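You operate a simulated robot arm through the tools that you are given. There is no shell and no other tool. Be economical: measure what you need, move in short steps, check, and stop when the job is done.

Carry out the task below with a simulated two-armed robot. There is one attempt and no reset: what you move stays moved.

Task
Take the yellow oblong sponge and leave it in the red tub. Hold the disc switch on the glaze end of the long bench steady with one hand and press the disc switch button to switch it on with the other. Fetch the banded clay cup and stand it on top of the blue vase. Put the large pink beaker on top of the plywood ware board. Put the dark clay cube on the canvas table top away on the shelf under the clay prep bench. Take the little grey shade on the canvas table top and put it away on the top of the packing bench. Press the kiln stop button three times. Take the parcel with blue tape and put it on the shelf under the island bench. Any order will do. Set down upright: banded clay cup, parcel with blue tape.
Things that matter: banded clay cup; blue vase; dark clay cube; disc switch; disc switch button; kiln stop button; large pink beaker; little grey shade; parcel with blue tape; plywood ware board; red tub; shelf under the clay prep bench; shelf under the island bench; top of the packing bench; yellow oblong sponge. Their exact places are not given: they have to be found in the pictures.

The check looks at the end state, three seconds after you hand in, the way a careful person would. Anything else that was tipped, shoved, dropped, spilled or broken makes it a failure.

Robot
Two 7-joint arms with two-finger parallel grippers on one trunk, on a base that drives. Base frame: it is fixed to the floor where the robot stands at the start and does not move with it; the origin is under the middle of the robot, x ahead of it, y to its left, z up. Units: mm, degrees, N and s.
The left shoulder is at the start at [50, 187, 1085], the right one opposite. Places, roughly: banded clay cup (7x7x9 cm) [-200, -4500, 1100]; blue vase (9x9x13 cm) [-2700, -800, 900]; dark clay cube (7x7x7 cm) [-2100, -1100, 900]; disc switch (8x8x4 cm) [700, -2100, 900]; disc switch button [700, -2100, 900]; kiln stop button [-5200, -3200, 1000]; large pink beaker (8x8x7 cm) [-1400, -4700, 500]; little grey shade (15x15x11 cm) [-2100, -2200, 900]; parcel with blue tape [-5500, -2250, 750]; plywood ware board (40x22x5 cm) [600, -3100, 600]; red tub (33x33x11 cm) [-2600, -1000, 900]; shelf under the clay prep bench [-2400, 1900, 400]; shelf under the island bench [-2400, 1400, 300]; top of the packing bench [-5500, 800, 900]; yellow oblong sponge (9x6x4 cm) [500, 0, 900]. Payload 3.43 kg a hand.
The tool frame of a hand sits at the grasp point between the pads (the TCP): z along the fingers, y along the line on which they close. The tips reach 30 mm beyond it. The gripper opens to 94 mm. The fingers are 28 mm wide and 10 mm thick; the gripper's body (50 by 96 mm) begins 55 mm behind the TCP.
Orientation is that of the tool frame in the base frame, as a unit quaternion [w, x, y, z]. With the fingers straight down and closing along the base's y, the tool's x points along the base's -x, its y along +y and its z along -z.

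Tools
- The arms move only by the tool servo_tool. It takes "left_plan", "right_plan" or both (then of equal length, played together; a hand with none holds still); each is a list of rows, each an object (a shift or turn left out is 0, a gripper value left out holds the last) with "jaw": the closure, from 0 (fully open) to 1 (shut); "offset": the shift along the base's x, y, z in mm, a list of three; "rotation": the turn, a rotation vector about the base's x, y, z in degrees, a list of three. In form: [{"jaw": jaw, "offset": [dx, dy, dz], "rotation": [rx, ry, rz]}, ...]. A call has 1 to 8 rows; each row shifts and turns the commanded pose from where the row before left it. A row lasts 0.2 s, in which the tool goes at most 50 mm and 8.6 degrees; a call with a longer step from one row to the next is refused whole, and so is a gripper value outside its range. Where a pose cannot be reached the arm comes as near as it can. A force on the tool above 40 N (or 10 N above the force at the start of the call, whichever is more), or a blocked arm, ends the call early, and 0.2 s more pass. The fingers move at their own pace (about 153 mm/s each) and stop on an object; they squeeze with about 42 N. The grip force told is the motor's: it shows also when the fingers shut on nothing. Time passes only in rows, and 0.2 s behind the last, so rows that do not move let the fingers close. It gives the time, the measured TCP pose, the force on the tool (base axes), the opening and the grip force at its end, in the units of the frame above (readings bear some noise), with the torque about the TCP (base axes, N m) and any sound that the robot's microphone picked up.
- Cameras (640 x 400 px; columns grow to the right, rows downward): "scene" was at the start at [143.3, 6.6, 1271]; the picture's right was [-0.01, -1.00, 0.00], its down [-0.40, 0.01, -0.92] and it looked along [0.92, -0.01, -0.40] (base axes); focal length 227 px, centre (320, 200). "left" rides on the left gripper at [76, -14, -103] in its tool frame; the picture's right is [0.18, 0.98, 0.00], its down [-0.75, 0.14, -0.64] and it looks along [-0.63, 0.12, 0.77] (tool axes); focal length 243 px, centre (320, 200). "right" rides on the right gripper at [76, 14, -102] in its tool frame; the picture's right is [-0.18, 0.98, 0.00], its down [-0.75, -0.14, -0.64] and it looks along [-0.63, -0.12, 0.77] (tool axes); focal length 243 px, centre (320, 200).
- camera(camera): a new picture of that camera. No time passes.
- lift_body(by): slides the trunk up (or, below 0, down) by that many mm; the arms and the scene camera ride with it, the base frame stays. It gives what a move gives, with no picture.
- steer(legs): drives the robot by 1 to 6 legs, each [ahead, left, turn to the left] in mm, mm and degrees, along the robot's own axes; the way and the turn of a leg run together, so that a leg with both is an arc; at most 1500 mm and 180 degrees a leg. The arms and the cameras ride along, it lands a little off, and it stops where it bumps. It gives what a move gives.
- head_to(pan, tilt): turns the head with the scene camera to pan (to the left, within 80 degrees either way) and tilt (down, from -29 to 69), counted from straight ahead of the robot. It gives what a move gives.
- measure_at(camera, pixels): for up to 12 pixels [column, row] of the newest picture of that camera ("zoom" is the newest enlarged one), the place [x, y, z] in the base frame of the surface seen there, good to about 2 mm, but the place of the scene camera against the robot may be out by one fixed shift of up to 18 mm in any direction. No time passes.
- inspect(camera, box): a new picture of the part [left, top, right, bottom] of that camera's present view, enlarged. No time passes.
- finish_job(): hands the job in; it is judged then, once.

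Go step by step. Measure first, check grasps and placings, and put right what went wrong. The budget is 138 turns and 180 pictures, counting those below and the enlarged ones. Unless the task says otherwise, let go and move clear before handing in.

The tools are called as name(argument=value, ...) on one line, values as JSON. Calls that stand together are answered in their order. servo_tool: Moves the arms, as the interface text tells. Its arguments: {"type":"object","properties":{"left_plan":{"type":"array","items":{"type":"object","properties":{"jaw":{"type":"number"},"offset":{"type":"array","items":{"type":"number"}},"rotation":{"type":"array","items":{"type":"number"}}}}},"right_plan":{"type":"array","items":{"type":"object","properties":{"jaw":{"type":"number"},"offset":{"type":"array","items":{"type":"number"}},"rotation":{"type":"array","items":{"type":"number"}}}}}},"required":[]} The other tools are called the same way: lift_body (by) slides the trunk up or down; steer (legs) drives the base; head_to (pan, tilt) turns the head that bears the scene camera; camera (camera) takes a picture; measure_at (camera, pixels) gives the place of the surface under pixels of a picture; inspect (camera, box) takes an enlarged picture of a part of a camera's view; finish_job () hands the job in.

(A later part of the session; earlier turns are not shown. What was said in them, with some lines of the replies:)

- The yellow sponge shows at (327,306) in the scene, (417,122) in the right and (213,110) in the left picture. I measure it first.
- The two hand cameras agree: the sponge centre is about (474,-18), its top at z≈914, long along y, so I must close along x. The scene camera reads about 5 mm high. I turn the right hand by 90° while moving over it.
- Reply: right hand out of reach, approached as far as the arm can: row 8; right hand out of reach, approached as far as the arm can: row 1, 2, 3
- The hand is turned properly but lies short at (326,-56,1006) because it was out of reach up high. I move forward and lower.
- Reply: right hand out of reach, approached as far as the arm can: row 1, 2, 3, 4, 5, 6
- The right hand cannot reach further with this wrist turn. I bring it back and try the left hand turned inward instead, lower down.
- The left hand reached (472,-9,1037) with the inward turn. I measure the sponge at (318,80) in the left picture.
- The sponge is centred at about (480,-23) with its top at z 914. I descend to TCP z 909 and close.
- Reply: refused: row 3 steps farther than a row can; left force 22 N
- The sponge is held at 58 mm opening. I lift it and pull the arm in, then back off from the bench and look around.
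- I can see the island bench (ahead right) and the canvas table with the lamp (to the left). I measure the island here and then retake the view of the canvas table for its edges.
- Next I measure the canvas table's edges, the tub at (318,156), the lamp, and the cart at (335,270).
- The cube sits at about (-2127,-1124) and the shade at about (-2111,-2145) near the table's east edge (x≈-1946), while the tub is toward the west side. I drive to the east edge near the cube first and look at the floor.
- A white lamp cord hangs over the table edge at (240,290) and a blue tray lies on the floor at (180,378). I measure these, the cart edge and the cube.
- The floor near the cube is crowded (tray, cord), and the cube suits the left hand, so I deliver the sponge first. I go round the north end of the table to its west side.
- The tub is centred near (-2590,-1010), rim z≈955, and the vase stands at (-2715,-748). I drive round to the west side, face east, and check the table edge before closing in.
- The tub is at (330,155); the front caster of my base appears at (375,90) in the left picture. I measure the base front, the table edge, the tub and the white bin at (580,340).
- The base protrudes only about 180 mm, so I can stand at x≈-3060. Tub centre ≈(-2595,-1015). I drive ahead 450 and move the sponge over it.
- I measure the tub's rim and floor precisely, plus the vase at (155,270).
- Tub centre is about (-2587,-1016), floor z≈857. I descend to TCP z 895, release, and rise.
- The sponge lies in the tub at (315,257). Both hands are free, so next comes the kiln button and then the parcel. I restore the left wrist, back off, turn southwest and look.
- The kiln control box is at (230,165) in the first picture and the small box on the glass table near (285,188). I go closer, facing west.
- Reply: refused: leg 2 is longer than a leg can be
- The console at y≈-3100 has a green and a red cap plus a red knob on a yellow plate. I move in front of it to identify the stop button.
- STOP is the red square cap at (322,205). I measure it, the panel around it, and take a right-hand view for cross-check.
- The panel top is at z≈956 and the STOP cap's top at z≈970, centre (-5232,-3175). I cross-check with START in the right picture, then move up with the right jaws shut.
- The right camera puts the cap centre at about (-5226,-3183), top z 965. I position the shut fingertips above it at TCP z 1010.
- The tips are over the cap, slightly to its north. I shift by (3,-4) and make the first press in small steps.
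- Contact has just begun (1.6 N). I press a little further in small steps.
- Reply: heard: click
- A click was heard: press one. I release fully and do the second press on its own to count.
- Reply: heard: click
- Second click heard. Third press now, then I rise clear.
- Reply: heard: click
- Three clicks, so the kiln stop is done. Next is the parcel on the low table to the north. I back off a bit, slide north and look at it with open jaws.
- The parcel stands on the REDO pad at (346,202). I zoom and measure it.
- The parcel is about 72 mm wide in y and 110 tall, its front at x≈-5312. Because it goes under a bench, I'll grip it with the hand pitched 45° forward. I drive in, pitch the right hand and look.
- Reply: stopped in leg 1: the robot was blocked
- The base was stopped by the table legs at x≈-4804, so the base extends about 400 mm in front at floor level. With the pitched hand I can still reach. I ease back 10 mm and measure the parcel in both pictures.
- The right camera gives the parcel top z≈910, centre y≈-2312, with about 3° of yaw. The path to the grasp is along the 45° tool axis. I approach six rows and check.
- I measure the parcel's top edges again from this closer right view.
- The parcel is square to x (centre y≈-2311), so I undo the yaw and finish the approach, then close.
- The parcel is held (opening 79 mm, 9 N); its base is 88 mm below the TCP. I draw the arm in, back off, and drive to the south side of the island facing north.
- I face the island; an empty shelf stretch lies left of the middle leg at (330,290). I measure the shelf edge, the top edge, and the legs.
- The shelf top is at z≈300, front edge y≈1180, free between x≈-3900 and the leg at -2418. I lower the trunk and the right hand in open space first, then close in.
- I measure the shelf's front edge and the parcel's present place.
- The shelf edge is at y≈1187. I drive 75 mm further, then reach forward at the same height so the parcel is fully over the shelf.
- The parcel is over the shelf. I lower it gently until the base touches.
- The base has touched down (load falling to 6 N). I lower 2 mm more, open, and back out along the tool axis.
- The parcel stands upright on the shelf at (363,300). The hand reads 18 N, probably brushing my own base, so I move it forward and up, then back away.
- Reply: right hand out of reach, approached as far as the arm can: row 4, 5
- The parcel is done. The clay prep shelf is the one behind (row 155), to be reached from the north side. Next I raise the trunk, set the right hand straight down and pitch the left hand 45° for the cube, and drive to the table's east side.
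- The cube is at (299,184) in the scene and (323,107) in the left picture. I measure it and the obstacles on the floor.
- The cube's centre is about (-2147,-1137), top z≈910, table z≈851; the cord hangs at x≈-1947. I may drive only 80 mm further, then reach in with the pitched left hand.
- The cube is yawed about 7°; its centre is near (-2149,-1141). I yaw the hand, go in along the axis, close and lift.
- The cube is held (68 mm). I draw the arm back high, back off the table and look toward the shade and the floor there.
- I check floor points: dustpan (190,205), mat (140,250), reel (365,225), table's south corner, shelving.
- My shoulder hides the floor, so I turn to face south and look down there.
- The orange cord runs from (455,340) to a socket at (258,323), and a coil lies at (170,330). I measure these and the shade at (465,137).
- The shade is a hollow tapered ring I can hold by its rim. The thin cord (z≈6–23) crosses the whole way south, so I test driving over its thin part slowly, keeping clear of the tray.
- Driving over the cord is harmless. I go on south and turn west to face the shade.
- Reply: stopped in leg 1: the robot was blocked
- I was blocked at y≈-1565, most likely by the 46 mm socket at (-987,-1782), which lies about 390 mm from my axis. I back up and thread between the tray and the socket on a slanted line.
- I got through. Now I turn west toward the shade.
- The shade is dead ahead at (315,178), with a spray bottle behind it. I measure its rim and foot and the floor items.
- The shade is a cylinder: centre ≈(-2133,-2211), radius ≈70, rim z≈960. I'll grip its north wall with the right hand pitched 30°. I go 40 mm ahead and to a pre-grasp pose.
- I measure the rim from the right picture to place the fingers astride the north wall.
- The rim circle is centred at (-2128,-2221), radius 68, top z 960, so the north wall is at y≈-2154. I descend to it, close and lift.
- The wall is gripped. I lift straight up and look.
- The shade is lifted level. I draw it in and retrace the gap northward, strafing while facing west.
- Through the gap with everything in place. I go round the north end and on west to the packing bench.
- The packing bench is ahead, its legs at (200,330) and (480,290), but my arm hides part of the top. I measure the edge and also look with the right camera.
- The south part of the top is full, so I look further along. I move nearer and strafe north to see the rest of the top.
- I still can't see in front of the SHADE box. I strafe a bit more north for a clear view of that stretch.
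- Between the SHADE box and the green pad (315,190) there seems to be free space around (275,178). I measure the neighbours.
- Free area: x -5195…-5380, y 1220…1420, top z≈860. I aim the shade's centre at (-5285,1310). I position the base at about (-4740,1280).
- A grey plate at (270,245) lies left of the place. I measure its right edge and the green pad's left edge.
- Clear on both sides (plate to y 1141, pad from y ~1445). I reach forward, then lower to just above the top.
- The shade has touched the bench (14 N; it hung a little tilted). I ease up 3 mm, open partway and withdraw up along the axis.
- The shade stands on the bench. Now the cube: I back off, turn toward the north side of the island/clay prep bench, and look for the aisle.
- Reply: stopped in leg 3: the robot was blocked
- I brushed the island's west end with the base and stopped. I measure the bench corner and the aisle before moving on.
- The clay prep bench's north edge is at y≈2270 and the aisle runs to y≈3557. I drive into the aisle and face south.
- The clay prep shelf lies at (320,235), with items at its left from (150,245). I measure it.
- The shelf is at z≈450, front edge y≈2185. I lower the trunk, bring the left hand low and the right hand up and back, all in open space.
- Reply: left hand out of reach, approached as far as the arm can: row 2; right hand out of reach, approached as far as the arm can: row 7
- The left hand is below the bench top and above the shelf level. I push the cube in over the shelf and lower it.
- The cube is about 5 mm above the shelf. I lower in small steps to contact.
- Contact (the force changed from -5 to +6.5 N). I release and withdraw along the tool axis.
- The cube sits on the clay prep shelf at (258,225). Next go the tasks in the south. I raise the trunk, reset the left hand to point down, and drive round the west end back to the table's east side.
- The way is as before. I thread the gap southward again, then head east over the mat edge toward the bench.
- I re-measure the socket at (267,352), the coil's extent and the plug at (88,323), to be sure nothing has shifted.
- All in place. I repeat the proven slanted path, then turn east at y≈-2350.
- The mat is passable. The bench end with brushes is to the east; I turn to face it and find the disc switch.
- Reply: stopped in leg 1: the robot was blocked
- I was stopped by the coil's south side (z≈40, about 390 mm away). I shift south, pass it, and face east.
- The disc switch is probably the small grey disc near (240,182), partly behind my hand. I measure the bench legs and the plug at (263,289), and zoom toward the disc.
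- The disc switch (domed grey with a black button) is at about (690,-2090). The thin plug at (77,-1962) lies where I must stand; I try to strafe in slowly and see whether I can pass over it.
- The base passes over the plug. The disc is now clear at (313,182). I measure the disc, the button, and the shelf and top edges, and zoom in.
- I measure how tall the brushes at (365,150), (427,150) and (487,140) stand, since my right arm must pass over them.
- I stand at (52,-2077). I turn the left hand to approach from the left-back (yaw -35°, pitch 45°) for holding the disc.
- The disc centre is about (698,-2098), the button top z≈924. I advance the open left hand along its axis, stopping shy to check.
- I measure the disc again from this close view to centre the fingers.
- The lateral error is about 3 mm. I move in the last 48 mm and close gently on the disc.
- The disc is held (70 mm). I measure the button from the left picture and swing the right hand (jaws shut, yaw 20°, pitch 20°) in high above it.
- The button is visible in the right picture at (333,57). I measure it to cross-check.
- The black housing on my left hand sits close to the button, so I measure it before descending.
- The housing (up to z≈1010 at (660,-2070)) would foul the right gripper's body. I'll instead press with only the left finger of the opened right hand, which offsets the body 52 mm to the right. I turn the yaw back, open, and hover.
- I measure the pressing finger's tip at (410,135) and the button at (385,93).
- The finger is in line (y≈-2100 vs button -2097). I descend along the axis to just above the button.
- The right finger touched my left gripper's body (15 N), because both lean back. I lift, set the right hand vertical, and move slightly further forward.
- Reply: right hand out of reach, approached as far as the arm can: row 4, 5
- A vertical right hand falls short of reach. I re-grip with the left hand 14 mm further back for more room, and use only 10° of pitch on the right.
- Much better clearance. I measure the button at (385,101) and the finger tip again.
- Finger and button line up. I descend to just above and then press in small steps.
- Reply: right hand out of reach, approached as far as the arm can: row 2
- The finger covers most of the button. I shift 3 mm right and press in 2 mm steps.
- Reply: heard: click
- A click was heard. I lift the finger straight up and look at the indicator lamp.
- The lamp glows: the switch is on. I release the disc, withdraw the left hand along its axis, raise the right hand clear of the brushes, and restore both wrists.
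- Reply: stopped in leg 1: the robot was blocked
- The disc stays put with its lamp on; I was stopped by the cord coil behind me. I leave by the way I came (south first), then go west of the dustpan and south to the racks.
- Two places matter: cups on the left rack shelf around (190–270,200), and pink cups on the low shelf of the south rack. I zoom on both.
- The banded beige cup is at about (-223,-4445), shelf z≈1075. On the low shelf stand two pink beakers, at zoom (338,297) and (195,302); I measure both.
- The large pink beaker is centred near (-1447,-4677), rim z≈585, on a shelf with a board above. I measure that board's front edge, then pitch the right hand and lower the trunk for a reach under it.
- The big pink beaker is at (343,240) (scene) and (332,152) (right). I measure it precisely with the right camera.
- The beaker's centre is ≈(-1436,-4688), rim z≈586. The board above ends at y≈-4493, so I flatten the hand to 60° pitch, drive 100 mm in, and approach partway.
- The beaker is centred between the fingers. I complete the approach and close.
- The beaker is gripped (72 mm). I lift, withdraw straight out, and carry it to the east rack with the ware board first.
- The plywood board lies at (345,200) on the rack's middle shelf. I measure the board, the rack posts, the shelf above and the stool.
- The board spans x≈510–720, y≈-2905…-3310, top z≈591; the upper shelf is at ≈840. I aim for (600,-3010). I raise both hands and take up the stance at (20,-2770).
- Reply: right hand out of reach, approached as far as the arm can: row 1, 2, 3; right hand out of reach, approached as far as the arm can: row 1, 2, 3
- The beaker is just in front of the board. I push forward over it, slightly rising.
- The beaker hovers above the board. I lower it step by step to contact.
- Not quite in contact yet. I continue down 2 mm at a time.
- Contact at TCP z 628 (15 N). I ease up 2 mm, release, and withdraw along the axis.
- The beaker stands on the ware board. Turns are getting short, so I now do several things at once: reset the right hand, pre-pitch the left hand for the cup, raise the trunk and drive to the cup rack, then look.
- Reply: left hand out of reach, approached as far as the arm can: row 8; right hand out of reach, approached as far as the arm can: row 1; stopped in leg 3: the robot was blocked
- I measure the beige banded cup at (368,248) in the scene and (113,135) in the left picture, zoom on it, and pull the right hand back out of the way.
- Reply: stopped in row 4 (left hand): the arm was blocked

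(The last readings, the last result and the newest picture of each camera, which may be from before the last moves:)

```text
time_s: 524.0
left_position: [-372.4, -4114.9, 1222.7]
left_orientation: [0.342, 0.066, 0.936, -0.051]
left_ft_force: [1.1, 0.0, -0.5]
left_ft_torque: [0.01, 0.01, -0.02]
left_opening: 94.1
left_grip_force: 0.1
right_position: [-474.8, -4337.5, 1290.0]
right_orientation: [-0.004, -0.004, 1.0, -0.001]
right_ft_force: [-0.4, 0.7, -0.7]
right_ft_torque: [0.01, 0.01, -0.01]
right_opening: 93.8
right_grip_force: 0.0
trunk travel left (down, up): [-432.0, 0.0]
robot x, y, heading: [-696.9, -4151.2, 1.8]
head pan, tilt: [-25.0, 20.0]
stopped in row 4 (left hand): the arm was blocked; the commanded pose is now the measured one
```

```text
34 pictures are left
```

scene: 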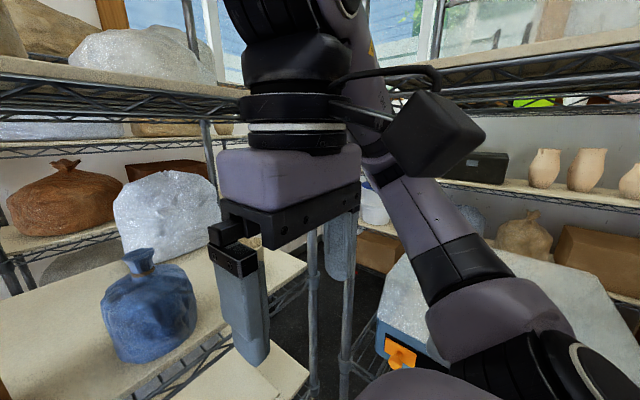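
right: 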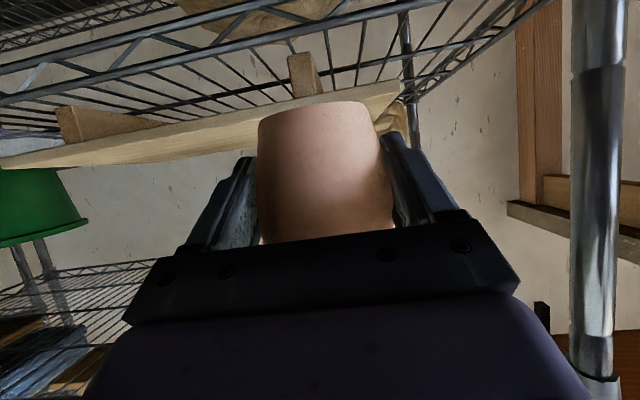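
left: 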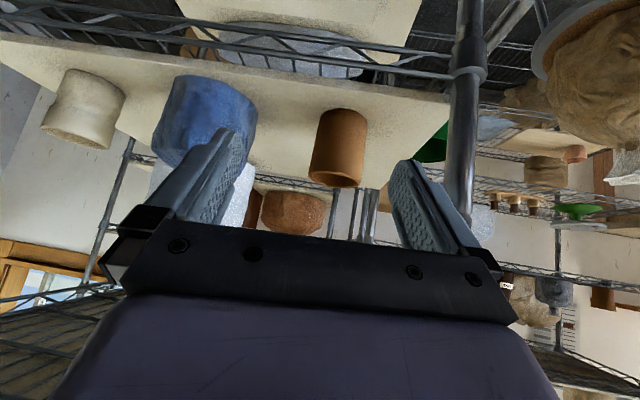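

The beige cup's centre is near (-194,-4461), rim z≈1155. My right hand obstructs the left arm, so I lower the right hand well below and then carry the left hand south along the rack front.

servo_tool(right_plan=[{"offset": [-5, 0, -45]}, {"offset": [-5, 0, -45]}, {"offset": [-5, 0, -45]}, {"offset": [-5, 0, -45]}, {"offset": [-5, 0, -45]}, {"offset": [-5, 0, -45]}, {"offset": [-5, 0, -45]}, {"offset": [-5, 0, -45]}])

servo_tool(left_plan=[{"offset": [-6, -45, 0]}, {"offset": [-6, -45, 0]}, {"offset": [-6, -45, 0]}, {"offset": [0, -45, 0]}, {"offset": [0, -45, 0]}, {"offset": [0, -45, 0]}, {"offset": [0, -45, 0]}, {"offset": [0, -20, 0]}])

camera(camera="left")

camera(camera="scene")

```text
time_s: 524.6
left_position: [-393.2, -4106.6, 1228.3]
left_orientation: [0.35, 0.066, 0.932, -0.058]
left_ft_force: [-0.1, 0.0, -0.4]
left_ft_torque: [0.04, 0.01, 0.05]
left_opening: 93.9
left_grip_force: 0.0
right_position: [-512.2, -4329.6, 1212.8]
right_orientation: [0.012, 0.007, 1.0, 0.009]
right_ft_force: [8.6, -6.3, 15.5]
right_ft_torque: [0.97, 2.22, 0.3]
right_opening: 94.0
right_grip_force: 0.1
right hand out of reach, approached as far as the arm can: row 3
trunk travel left (down, up): [-432.0, 0.0]
robot x, y, heading: [-700.6, -4150.6, 1.2]
head pan, tilt: [-25.0, 20.0]
stopped in row 3 (right hand): the force on the tool passed its limit (the readings are from after the stop); the commanded pose is now the measured one
```

```text
time_s: 525.6
left_position: [-393.4, -4262.1, 1231.5]
left_orientation: [0.349, 0.043, 0.935, -0.044]
left_ft_force: [8.8, 20.1, 0.0]
left_ft_torque: [-0.47, 0.15, -2.57]
left_opening: 94.1
left_grip_force: 0.1
right_position: [-511.9, -4332.7, 1212.3]
right_orientation: [0.007, 0.009, 1.0, 0.002]
right_ft_force: [-5.4, -24.8, 7.4]
right_ft_torque: [1.44, 0.55, 1.06]
right_opening: 82.9
right_grip_force: 0.1
trunk travel left (down, up): [-432.0, 0.0]
robot x, y, heading: [-703.0, -4147.1, 1.0]
head pan, tilt: [-25.0, 20.0]
stopped in row 4 (right hand): the force on the tool passed its limit (the readings are from after the stop); the commanded pose is now the measured one
```

```text
33 pictures are left
```

left: 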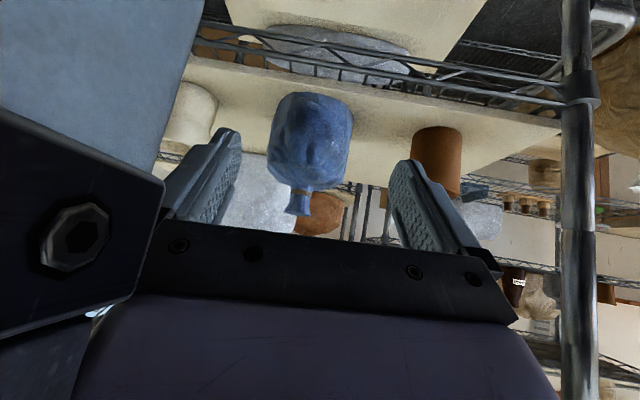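

```text
32 pictures are left
```

scene: 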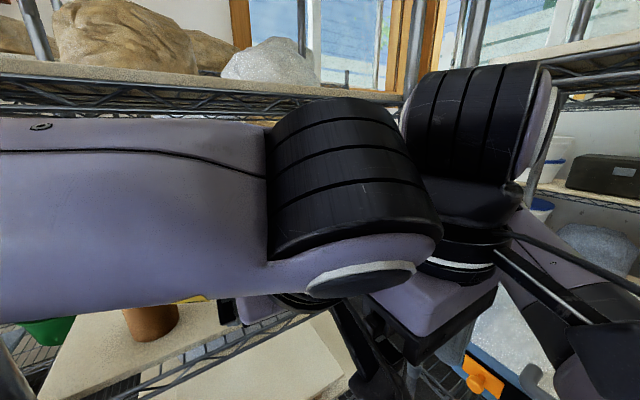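

The arms are in each other's way here. I change the plan: left hand back north, base to about (-760,-3960) turned -20°, and the right hand pitched 45° goes to the cup with its elbow clear of the racks.

servo_tool(left_plan=[{"offset": [-15, 40, 0]}, {"offset": [-15, 45, 0]}, {"offset": [-15, 45, 0]}, {"offset": [-15, 45, 0]}])

steer(legs=[[-60, 190, 0], [0, 0, -21]])

servo_tool(right_plan=[{"offset": [39, -26, 6], "rotation": [-2.57, -7.05, 0]}, {"offset": [39, -26, 6], "rotation": [-2.57, -7.05, 0]}, {"offset": [39, -26, 6], "rotation": [-2.57, -7.05, 0]}, {"offset": [39, -26, 6], "rotation": [-2.57, -7.05, 0]}, {"offset": [39, -26, 6], "rotation": [-2.57, -7.05, 0]}, {"offset": [39, -26, 6], "rotation": [-2.57, -7.05, 0]}, {"offset": [39, -26, 6]}, {"offset": [39, -26, 6]}])

head_to(pan=-10, tilt=20)

camera(camera="right")

camera(camera="scene")

```text
time_s: 526.5
left_position: [-422.8, -4135.5, 1224.7]
left_orientation: [0.341, 0.008, 0.939, -0.034]
left_ft_force: [-0.8, -0.7, -0.7]
left_ft_torque: [0.0, -0.03, 0.03]
left_opening: 94.3
left_grip_force: 0.1
right_position: [-511.2, -4331.9, 1213.3]
right_orientation: [0.008, 0.012, 1.0, 0.005]
right_ft_force: [-1.0, 0.0, 0.0]
right_ft_torque: [-0.03, -0.04, 0.0]
right_opening: 94.2
right_grip_force: 0.1
trunk travel left (down, up): [-432.0, 0.0]
robot x, y, heading: [-705.5, -4147.4, 1.0]
head pan, tilt: [-25.0, 20.0]
stopped in row 4 (left hand): the force on the tool passed its limit (the readings are from after the stop); the commanded pose is now the measured one
```

```text
time_s: 529.2
left_position: [-483.1, -4066.1, 1218.3]
left_orientation: [0.321, 0.18, 0.926, -0.09]
left_ft_force: [0.4, 0.9, 0.6]
left_ft_torque: [0.0, -0.01, -0.02]
left_opening: 93.9
left_grip_force: 0.0
right_position: [-636.7, -4217.8, 1206.4]
right_orientation: [-0.003, 0.193, 0.981, 0.011]
right_ft_force: [0.0, 0.3, 3.6]
right_ft_torque: [0.24, 0.31, -0.03]
right_opening: 93.9
right_grip_force: 0.0
trunk travel left (down, up): [-432.0, 0.0]
robot x, y, heading: [-760.9, -3968.6, -19.9]
head pan, tilt: [-25.0, 20.0]
```

```text
time_s: 531.0
left_position: [-479.7, -4066.1, 1216.4]
left_orientation: [0.32, 0.178, 0.926, -0.087]
left_ft_force: [0.0, 0.3, -0.5]
left_ft_torque: [0.01, -0.02, -0.03]
left_opening: 93.8
left_grip_force: 0.0
right_position: [-324.3, -4423.3, 1255.4]
right_orientation: [0.376, 0.176, 0.908, -0.05]
right_ft_force: [-0.2, -0.2, -0.5]
right_ft_torque: [-0.02, 0.02, -0.02]
right_opening: 93.9
right_grip_force: 0.0
trunk travel left (down, up): [-432.0, 0.0]
robot x, y, heading: [-763.4, -3966.0, -20.1]
head pan, tilt: [-25.0, 20.0]
```

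```text
time_s: 531.7
left_position: [-482.9, -4066.2, 1219.5]
left_orientation: [0.322, 0.18, 0.925, -0.089]
left_ft_force: [-1.1, 0.9, -1.0]
left_ft_torque: [0.0, 0.03, -0.02]
left_opening: 94.5
left_grip_force: 0.0
right_position: [-326.0, -4423.8, 1256.3]
right_orientation: [0.376, 0.175, 0.909, -0.05]
right_ft_force: [-0.5, -0.5, -0.6]
right_ft_torque: [0.0, 0.01, 0.03]
right_opening: 93.9
right_grip_force: 0.1
trunk travel left (down, up): [-432.0, 0.0]
robot x, y, heading: [-767.2, -3963.2, -19.9]
head pan, tilt: [-10.0, 20.0]
```

```text
31 pictures are left
```

right: 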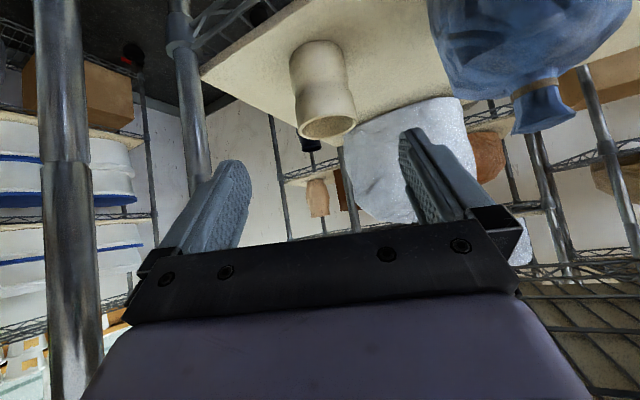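

```text
30 pictures are left
```

scene: 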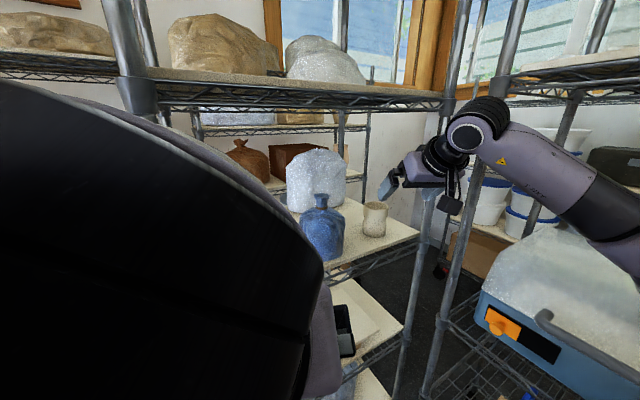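

The right hand is lined up before the cup at (325,90) in its picture. I measure the cup precisely.

measure_at(camera="right", pixels=[[322, 95], [303, 95], [342, 92], [302, 125], [354, 118], [328, 135], [315, 50], [292, 60], [342, 60], [330, 118], [380, 60]])

inspect(camera="right", box=[240, 20, 400, 150])

```text
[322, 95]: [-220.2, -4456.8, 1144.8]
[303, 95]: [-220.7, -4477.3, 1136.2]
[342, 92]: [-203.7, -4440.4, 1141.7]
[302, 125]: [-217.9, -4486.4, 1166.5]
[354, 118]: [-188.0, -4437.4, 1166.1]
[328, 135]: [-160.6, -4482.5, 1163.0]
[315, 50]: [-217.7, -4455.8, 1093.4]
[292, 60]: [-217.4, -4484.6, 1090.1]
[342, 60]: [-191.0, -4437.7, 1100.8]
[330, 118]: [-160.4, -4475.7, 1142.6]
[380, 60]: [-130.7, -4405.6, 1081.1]
```

```text
3.08 times, centred on (320, 85) of right
```

zoom: 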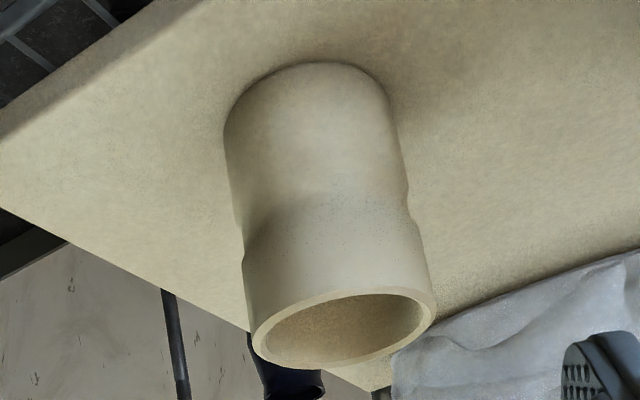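

The cup's centre is (-189,-4470), rim z≈1166, base ≈1081. I go in along the axis, close, lift, withdraw, then drive north to just before the gap.

servo_tool(right_plan=[{"offset": [33, -11, -31]}, {"offset": [33, -11, -31]}, {"offset": [33, -11, -32]}, {"offset": [33, -11, -32]}, {"jaw": 0.3}, {"jaw": 1}, {"jaw": 1}, {"jaw": 1}])

servo_tool(right_plan=[{"offset": [0, 0, 12]}, {"offset": [0, 0, 18]}, {"offset": [-40, 13, 5]}, {"offset": [-42, 14, 5]}, {"offset": [-42, 14, 5]}, {"offset": [-42, 14, 5]}, {"offset": [-42, 14, 0]}, {"offset": [-30, 20, 0]}])

camera(camera="right")

steer(legs=[[-300, 0, 0], [0, 0, 20], [-380, 0, 0], [0, 760, 0], [0, 740, 0]])

```text
time_s: 533.5
left_position: [-482.4, -4065.9, 1218.9]
left_orientation: [0.32, 0.18, 0.926, -0.09]
left_ft_force: [0.1, -0.2, -0.6]
left_ft_torque: [0.04, 0.0, 0.0]
left_opening: 94.2
left_grip_force: 0.1
right_position: [-192.3, -4468.0, 1127.8]
right_orientation: [0.376, 0.175, 0.908, -0.049]
right_ft_force: [-0.3, 0.9, -0.4]
right_ft_torque: [-0.02, 0.0, 0.02]
right_opening: 71.0
right_grip_force: 42.1
trunk travel left (down, up): [-432.0, 0.0]
robot x, y, heading: [-763.2, -3965.4, -19.9]
head pan, tilt: [-10.0, 20.0]
```

```text
time_s: 535.3
left_position: [-483.0, -4065.8, 1219.6]
left_orientation: [0.321, 0.18, 0.926, -0.089]
left_ft_force: [-0.2, 0.4, -0.3]
left_ft_torque: [0.0, -0.01, -0.03]
left_opening: 93.9
left_grip_force: 0.0
right_position: [-430.7, -4380.2, 1175.7]
right_orientation: [0.377, 0.175, 0.908, -0.05]
right_ft_force: [-0.3, 0.6, -2.0]
right_ft_torque: [0.01, -0.01, 0.01]
right_opening: 71.0
right_grip_force: 42.0
trunk travel left (down, up): [-432.0, 0.0]
robot x, y, heading: [-764.3, -3964.2, -19.9]
head pan, tilt: [-10.0, 20.0]
```

```text
28 pictures are left
```

right: 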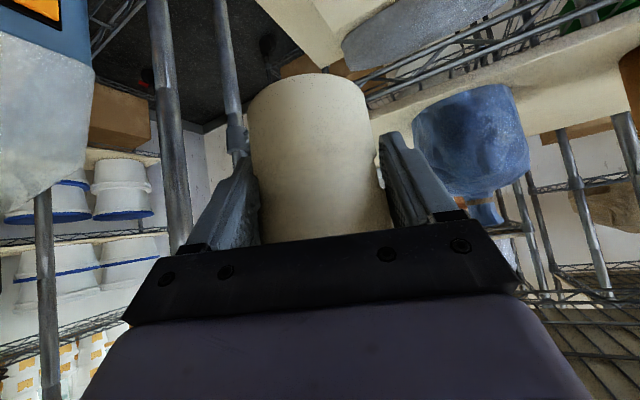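

```text
time_s: 547.8
left_position: [-1130.2, -2374.5, 1218.8]
left_orientation: [0.331, 0.022, 0.943, -0.035]
left_ft_force: [-0.1, 0.2, 0.4]
left_ft_torque: [0.03, 0.02, 0.02]
left_opening: 94.0
left_grip_force: 0.0
right_position: [-976.2, -2654.7, 1176.4]
right_orientation: [0.379, 0.021, 0.925, 0.015]
right_ft_force: [0.6, 0.6, -1.7]
right_ft_torque: [-0.01, 0.0, 0.0]
right_opening: 70.6
right_grip_force: 42.2
trunk travel left (down, up): [-432.0, 0.0]
robot x, y, heading: [-1432.6, -2374.5, -0.9]
head pan, tilt: [-10.0, 20.0]
```

The cup is held (71 mm) and I'm at (-1433,-2375), right before the gap. I thread the gap northward and continue round the north end of the table to the west side.

steer(legs=[[0, 590, 0.9], [76, 330, 0], [52, 540, 0], [0, 1370, 0], [-970, 0, 0], [-970, 0, 0]])

head_to(pan=-40, tilt=30)

camera(camera="scene")

```text
time_s: 571.5
left_position: [-2975.1, 450.4, 1218.7]
left_orientation: [0.332, 0.003, 0.943, -0.028]
left_ft_force: [0.0, 0.7, -0.6]
left_ft_torque: [-0.01, 0.04, -0.02]
left_opening: 94.1
left_grip_force: 0.1
right_position: [-2810.8, 176.8, 1176.1]
right_orientation: [0.379, 0.002, 0.925, 0.022]
right_ft_force: [0.1, -0.3, -3.4]
right_ft_torque: [0.01, 0.01, 0.01]
right_opening: 70.7
right_grip_force: 41.9
trunk travel left (down, up): [-432.0, 0.0]
robot x, y, heading: [-3274.6, 439.8, 1.5]
head pan, tilt: [-10.0, 20.0]
```

```text
time_s: 572.5
left_position: [-2972.4, 452.2, 1212.8]
left_orientation: [0.328, 0.001, 0.944, -0.017]
left_ft_force: [0.0, 0.2, 0.3]
left_ft_torque: [-0.01, 0.02, -0.01]
left_opening: 94.1
left_grip_force: 0.1
right_position: [-2812.1, 177.6, 1176.2]
right_orientation: [0.378, 0.004, 0.925, 0.021]
right_ft_force: [0.3, 0.3, -2.7]
right_ft_torque: [0.01, 0.03, 0.02]
right_opening: 70.5
right_grip_force: 41.9
trunk travel left (down, up): [-432.0, 0.0]
robot x, y, heading: [-3279.1, 440.0, 1.8]
head pan, tilt: [-40.0, 30.0]
```

```text
27 pictures are left
```

scene: 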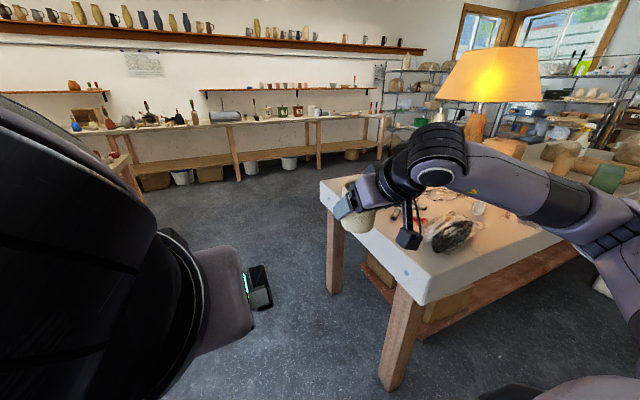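

I strafe south to the vase and look with the head and right-hand cameras.

steer(legs=[[0, -1040, -1.7]])

head_to(pan=-15, tilt=38)

camera(camera="scene")

camera(camera="right")

camera(camera="left")

```text
time_s: 577.8
left_position: [-2963.0, -597.1, 1212.8]
left_orientation: [0.327, 0.017, 0.945, -0.025]
left_ft_force: [-0.7, 0.0, -0.5]
left_ft_torque: [0.02, -0.01, 0.0]
left_opening: 93.9
left_grip_force: 0.1
right_position: [-2813.9, -879.7, 1175.7]
right_orientation: [0.379, 0.022, 0.925, 0.013]
right_ft_force: [0.2, -0.2, -2.6]
right_ft_torque: [0.02, 0.01, 0.0]
right_opening: 70.5
right_grip_force: 41.9
trunk travel left (down, up): [-432.0, 0.0]
robot x, y, heading: [-3267.1, -594.9, -0.7]
head pan, tilt: [-40.0, 30.0]
```

```text
time_s: 578.7
left_position: [-2965.6, -596.6, 1214.1]
left_orientation: [0.327, 0.018, 0.945, -0.026]
left_ft_force: [-0.6, 0.2, 0.3]
left_ft_torque: [0.0, -0.02, 0.0]
left_opening: 94.1
left_grip_force: 0.0
right_position: [-2813.4, -878.1, 1175.9]
right_orientation: [0.378, 0.022, 0.925, 0.014]
right_ft_force: [-0.4, -0.1, -2.8]
right_ft_torque: [0.0, 0.01, 0.0]
right_opening: 70.6
right_grip_force: 42.7
trunk travel left (down, up): [-432.0, 0.0]
robot x, y, heading: [-3266.3, -593.8, -0.8]
head pan, tilt: [-15.0, 38.0]
```

```text
26 pictures are left
```

scene: 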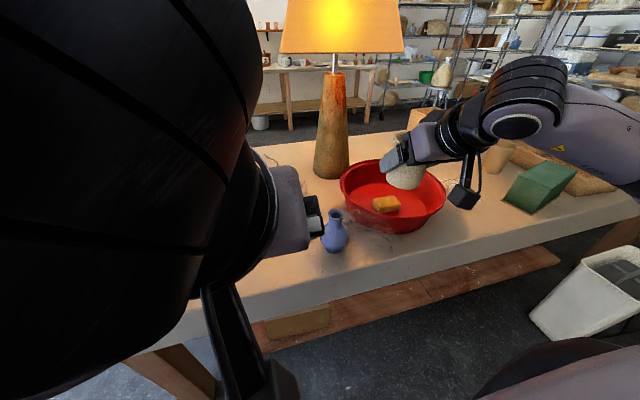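

```text
25 pictures are left
```

right: 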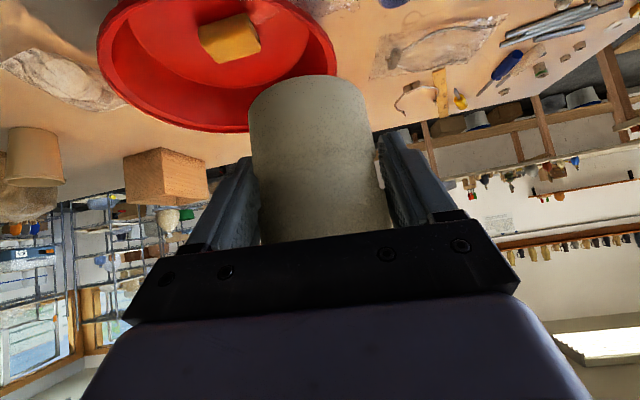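

```text
24 pictures are left
```

left: 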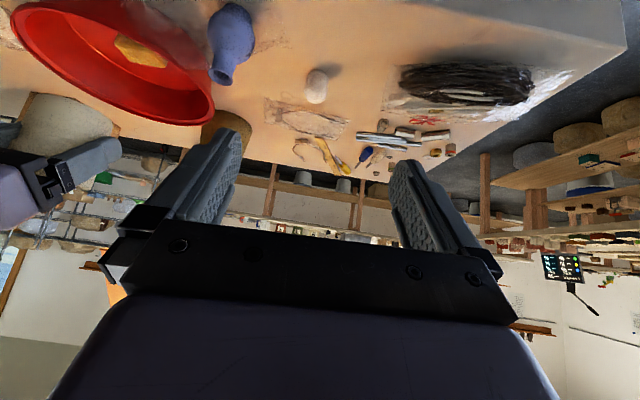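

The left camera sees the vase's mouth at (221,78). I measure it, and meanwhile bring the cup near, still well above it.

measure_at(camera="left", pixels=[[221, 83], [210, 76], [234, 80], [222, 72], [215, 82], [229, 84], [232, 30], [210, 30], [253, 40], [222, 66]])

measure_at(camera="scene", pixels=[[335, 213], [328, 213], [342, 213], [335, 210], [335, 217], [335, 240]])

inspect(camera="left", box=[190, 0, 270, 100])

servo_tool(right_plan=[{"offset": [20, 25, -10]}, {"offset": [22, 28, -15]}, {"offset": [24, 28, -20]}])

camera(camera="left")

camera(camera="scene")

```text
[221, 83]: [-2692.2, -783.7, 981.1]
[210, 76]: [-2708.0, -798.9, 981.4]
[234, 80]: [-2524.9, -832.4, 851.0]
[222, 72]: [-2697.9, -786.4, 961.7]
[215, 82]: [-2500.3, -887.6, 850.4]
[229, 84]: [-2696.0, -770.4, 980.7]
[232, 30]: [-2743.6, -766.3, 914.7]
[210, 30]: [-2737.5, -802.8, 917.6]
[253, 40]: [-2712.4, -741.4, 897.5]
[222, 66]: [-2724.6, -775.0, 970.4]
```

```text
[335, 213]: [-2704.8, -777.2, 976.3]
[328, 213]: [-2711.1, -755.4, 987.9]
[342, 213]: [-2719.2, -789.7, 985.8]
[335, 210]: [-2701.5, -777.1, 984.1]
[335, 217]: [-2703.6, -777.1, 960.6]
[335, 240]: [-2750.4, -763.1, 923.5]
```

```text
4.00 times, centred on (230, 50) of left
```

zoom: 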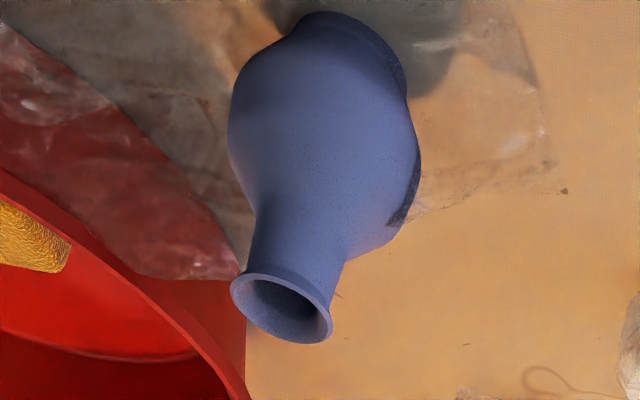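

```text
time_s: 579.5
left_position: [-2962.6, -595.9, 1211.3]
left_orientation: [0.325, 0.018, 0.945, -0.025]
left_ft_force: [0.4, -0.2, 0.7]
left_ft_torque: [-0.01, 0.03, -0.01]
left_opening: 94.2
left_grip_force: 0.1
right_position: [-2747.0, -795.9, 1131.5]
right_orientation: [0.378, 0.022, 0.925, 0.013]
right_ft_force: [0.1, -0.1, -2.9]
right_ft_torque: [0.04, 0.05, -0.04]
right_opening: 70.5
right_grip_force: 42.0
trunk travel left (down, up): [-432.0, 0.0]
robot x, y, heading: [-3267.5, -599.2, -0.7]
head pan, tilt: [-15.0, 38.0]
```

```text
22 pictures are left
```

left: 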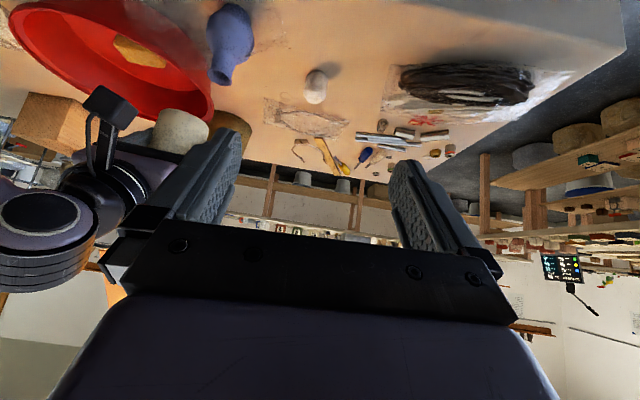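

```text
21 pictures are left
5 turns are left
```

scene: 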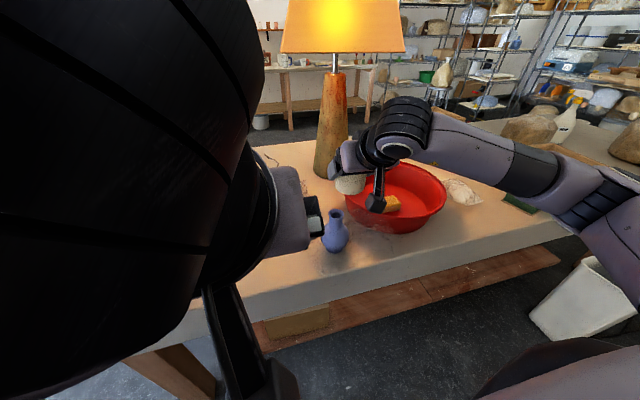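

Vase mouth: centre ≈(-2709,-782), rim z≈981. The cup's base lies 47 mm below the TCP, its axis 4 mm ahead. I bring it 12 mm above the mouth and look closely.

servo_tool(right_plan=[{"offset": [17, 7, -5]}, {"offset": [17, 7, -16]}, {"offset": [0, 0, -35]}, {"offset": [0, 0, -35]}, {}])

inspect(camera="left", box=[160, 0, 320, 120])

inspect(camera="scene", box=[290, 160, 390, 260])

measure_at(camera="zoom", pixels=[[300, 200], [320, 200], [260, 200], [320, 160], [320, 120], [280, 280], [240, 160]])

camera(camera="right")

```text
time_s: 580.7
left_position: [-2964.3, -595.2, 1211.6]
left_orientation: [0.326, 0.018, 0.945, -0.025]
left_ft_force: [-0.2, 0.3, 0.1]
left_ft_torque: [-0.01, 0.01, -0.03]
left_opening: 93.8
left_grip_force: 0.0
right_position: [-2714.7, -783.5, 1039.6]
right_orientation: [0.379, 0.022, 0.925, 0.014]
right_ft_force: [0.3, 0.3, -3.1]
right_ft_torque: [-0.05, 0.02, 0.03]
right_opening: 70.7
right_grip_force: 41.9
trunk travel left (down, up): [-432.0, 0.0]
robot x, y, heading: [-3266.1, -590.8, -0.6]
head pan, tilt: [-15.0, 38.0]
```

```text
3.33 times, centred on (240, 60) of left
```

zoom: 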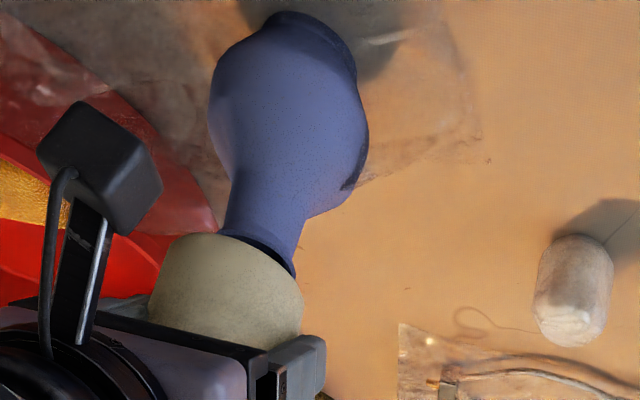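

```text
4.00 times, centred on (340, 210) of scene
```

zoom: 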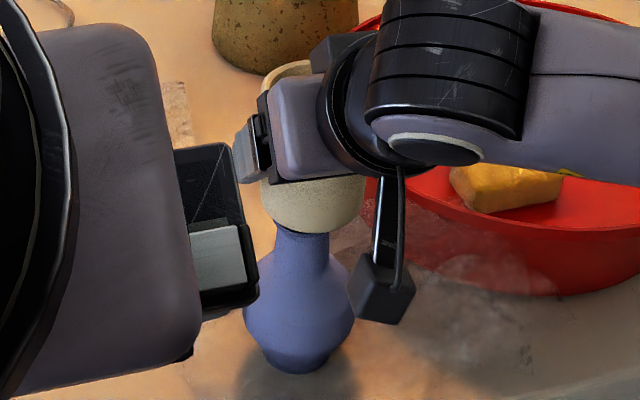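

```text
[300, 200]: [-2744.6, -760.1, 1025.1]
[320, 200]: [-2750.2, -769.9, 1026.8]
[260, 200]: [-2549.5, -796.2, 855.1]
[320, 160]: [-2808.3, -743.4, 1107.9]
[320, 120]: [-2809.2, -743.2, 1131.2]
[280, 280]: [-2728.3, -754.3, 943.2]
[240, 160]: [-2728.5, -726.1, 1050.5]
```

```text
18 pictures are left
4 turns are left
```

right: 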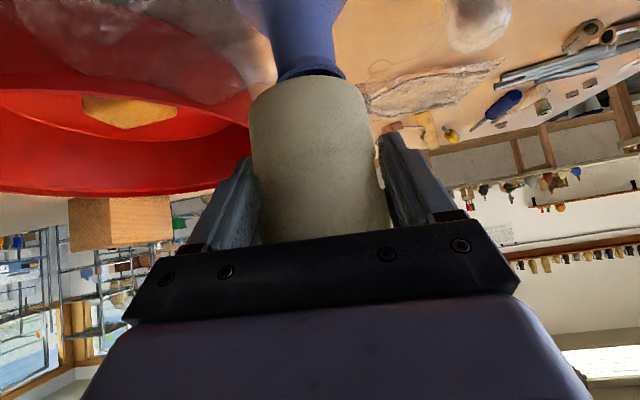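

The cup sits about 6 mm too far to the right (-y) of the mouth in both the head and left views. I shift (+3,+6) and lower 8 mm in 2 mm steps, then check force and pictures.

servo_tool(right_plan=[{"offset": [3, 6, 0]}, {"offset": [0, 0, -2]}, {"offset": [0, 0, -2]}, {"offset": [0, 0, -2]}, {"offset": [0, 0, -2]}, {}])

inspect(camera="right", box=[230, 20, 390, 140])

inspect(camera="left", box=[190, 30, 270, 110])

inspect(camera="scene", box=[310, 180, 370, 240])

```text
time_s: 582.1
left_position: [-2963.4, -596.0, 1212.0]
left_orientation: [0.326, 0.019, 0.945, -0.026]
left_ft_force: [0.2, -0.4, -0.5]
left_ft_torque: [0.01, 0.02, 0.03]
left_opening: 93.9
left_grip_force: 0.1
right_position: [-2711.9, -775.5, 1032.3]
right_orientation: [0.38, 0.022, 0.925, 0.014]
right_ft_force: [-0.5, -0.9, -3.2]
right_ft_torque: [0.03, 0.03, -0.01]
right_opening: 70.5
right_grip_force: 42.1
trunk travel left (down, up): [-432.0, 0.0]
robot x, y, heading: [-3268.0, -594.3, -0.9]
head pan, tilt: [-15.0, 38.0]
```

```text
3.33 times, centred on (310, 80) of right
```

zoom: 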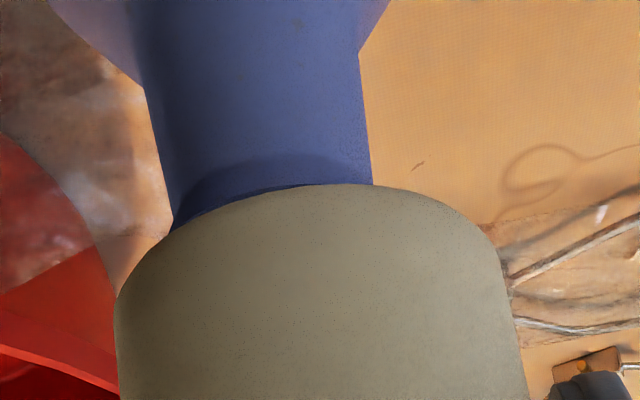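

```text
5.00 times, centred on (230, 70) of left
```

zoom: 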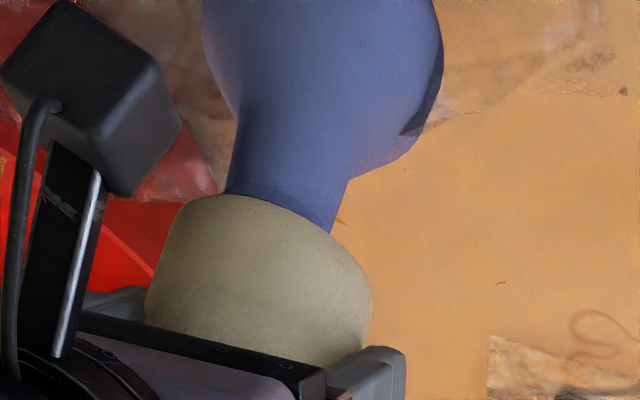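

```text
6.67 times, centred on (340, 210) of scene
3 turns are left
```

zoom: 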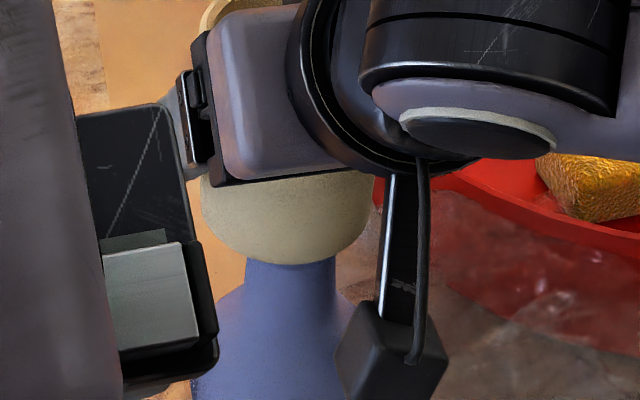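

Alignment now looks good in all three views, with a remaining error of about (-4,+3) mm. I shift (+4,-3) and lower about 8 mm more to seat the cup, checking the force.

servo_tool(right_plan=[{"offset": [4, -3, 0]}, {"offset": [0, 0, -2]}, {"offset": [0, 0, -2]}, {"offset": [0, 0, -1.5]}, {}])

servo_tool(right_plan=[{"offset": [0, 0, -1]}, {"offset": [0, 0, -1]}, {}])

inspect(camera="left", box=[190, 30, 270, 110])

inspect(camera="scene", box=[310, 180, 370, 240])

inspect(camera="right", box=[230, 20, 390, 140])

```text
time_s: 583.3
left_position: [-2963.8, -595.2, 1212.4]
left_orientation: [0.326, 0.018, 0.945, -0.025]
left_ft_force: [-0.5, -0.1, -1.2]
left_ft_torque: [0.02, 0.02, -0.03]
left_opening: 94.1
left_grip_force: 0.0
right_position: [-2707.7, -781.3, 1028.3]
right_orientation: [0.38, 0.022, 0.924, 0.014]
right_ft_force: [-0.1, -1.0, 4.9]
right_ft_torque: [-0.12, 0.16, 0.01]
right_opening: 70.3
right_grip_force: 42.2
trunk travel left (down, up): [-432.0, 0.0]
robot x, y, heading: [-3266.2, -595.9, -0.8]
head pan, tilt: [-15.0, 38.0]
```

```text
time_s: 584.1
left_position: [-2965.7, -597.5, 1212.5]
left_orientation: [0.327, 0.018, 0.945, -0.025]
left_ft_force: [0.2, 0.0, 0.2]
left_ft_torque: [-0.02, 0.03, -0.02]
left_opening: 94.2
left_grip_force: 0.0
right_position: [-2707.1, -780.5, 1027.4]
right_orientation: [0.382, 0.022, 0.924, 0.013]
right_ft_force: [1.5, -3.4, 18.2]
right_ft_torque: [-0.45, 0.33, 0.05]
right_opening: 70.2
right_grip_force: 41.7
trunk travel left (down, up): [-432.0, 0.0]
robot x, y, heading: [-3266.7, -598.7, -1.0]
head pan, tilt: [-15.0, 38.0]
```

```text
5.00 times, centred on (230, 70) of left
```

zoom: 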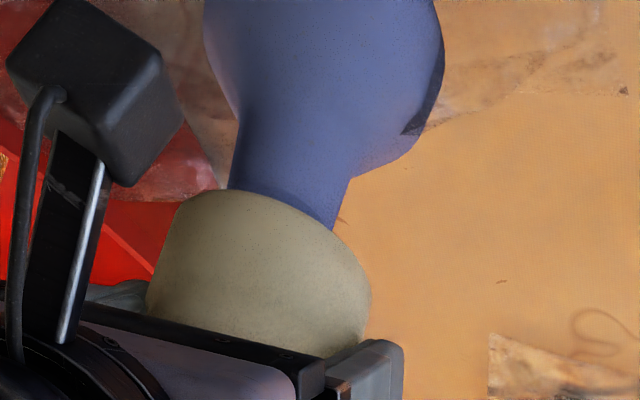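

```text
6.67 times, centred on (340, 210) of scene
```

zoom: 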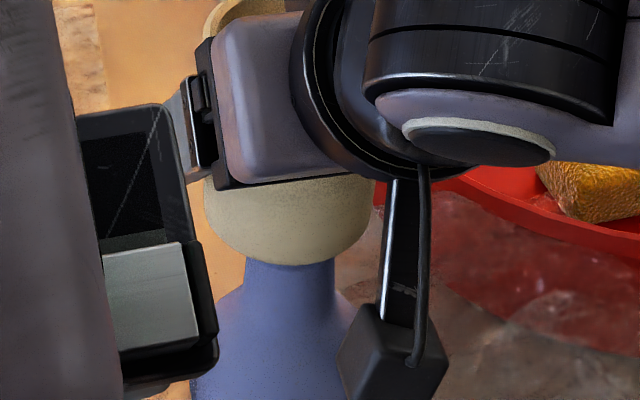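

```text
3.33 times, centred on (310, 80) of right
2 turns are left
```

zoom: 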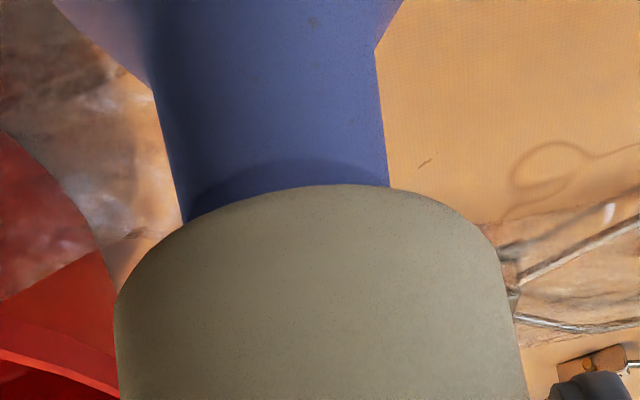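

The cup is seated (18 N) and centred on the mouth in all views. I relieve 2 mm, open, withdraw along the tool axis, and take a final picture.

servo_tool(right_plan=[{"offset": [0, 0, 2]}, {"jaw": 0.15}, {"jaw": 0}, {"jaw": 0}, {"offset": [-14, 0, 14]}, {"offset": [-25, 0, 25]}, {"offset": [-32, 0, 32]}, {"offset": [-32, 0, 32]}])

servo_tool(right_plan=[{"offset": [-30, -20, 25]}, {"offset": [-30, -20, 20]}, {"offset": [-30, -20, 0]}])

camera(camera="scene")

camera(camera="left")

```text
time_s: 585.9
left_position: [-2963.9, -595.3, 1212.5]
left_orientation: [0.326, 0.018, 0.945, -0.025]
left_ft_force: [0.6, 1.2, -0.1]
left_ft_torque: [0.01, 0.01, 0.02]
left_opening: 93.9
left_grip_force: 0.1
right_position: [-2810.2, -779.3, 1127.9]
right_orientation: [0.379, 0.023, 0.925, 0.013]
right_ft_force: [-0.4, 0.2, 0.2]
right_ft_torque: [0.0, 0.01, 0.02]
right_opening: 94.0
right_grip_force: 0.1
trunk travel left (down, up): [-432.0, 0.0]
robot x, y, heading: [-3267.7, -598.6, -0.8]
head pan, tilt: [-15.0, 38.0]
```

```text
time_s: 586.7
left_position: [-2963.5, -597.1, 1211.3]
left_orientation: [0.326, 0.018, 0.945, -0.026]
left_ft_force: [-0.6, 0.9, 0.4]
left_ft_torque: [0.03, 0.01, 0.0]
left_opening: 93.9
left_grip_force: 0.1
right_position: [-2891.3, -839.1, 1177.9]
right_orientation: [0.379, 0.022, 0.925, 0.013]
right_ft_force: [-0.3, 0.4, 0.0]
right_ft_torque: [0.0, 0.02, 0.0]
right_opening: 93.9
right_grip_force: 0.1
right hand out of reach, approached as far as the arm can: row 3
trunk travel left (down, up): [-432.0, 0.0]
robot x, y, heading: [-3262.3, -600.0, -0.9]
head pan, tilt: [-15.0, 38.0]
```

```text
11 pictures are left
```

scene: 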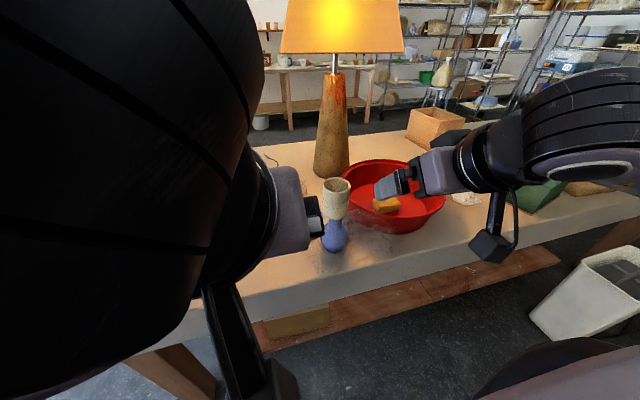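

```text
10 pictures are left
1 turns are left
```

left: 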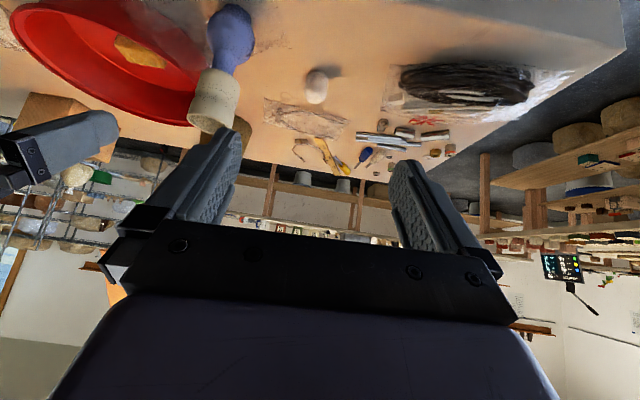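

The cup stands upright on the vase, at (335,200) in the scene and (215,95) in the left picture. Both hands are empty and clear, so I hand in the job: all eight tasks are done.

finish_job()

```text
The job is handed in.
```

I finished all eight tasks and handed the job in, using the last of the 138 turns. The result of the check has not come back.

- **Sponge:** the yellow sponge is in the red tub.
- **Kiln stop button:** I pressed it three times and heard a click each time.
- **Parcel:** it stands upright on the shelf under the island bench.
- **Clay cube:** it is on the shelf under the clay prep bench.
- **Grey shade:** it stands on the packing bench top.
- **Disc switch:** I held it with the left hand and pressed it once with the right. It clicked and its lamp came on.
- **Pink beaker:** it is on the plywood ware board.
- **Banded cup:** it stands upright on the blue vase. It was still there after I let go and moved clear.

While driving I bumped things five times and stopped each time: the table under the parcel, the island's west end, the cup rack, and probably the orange cord's socket and coil. The socket was still in place when I re-measured it, and I saw nothing shifted in the pictures, but I did not check the others. My two arms also touched each other at the disc switch and at the cup rack.
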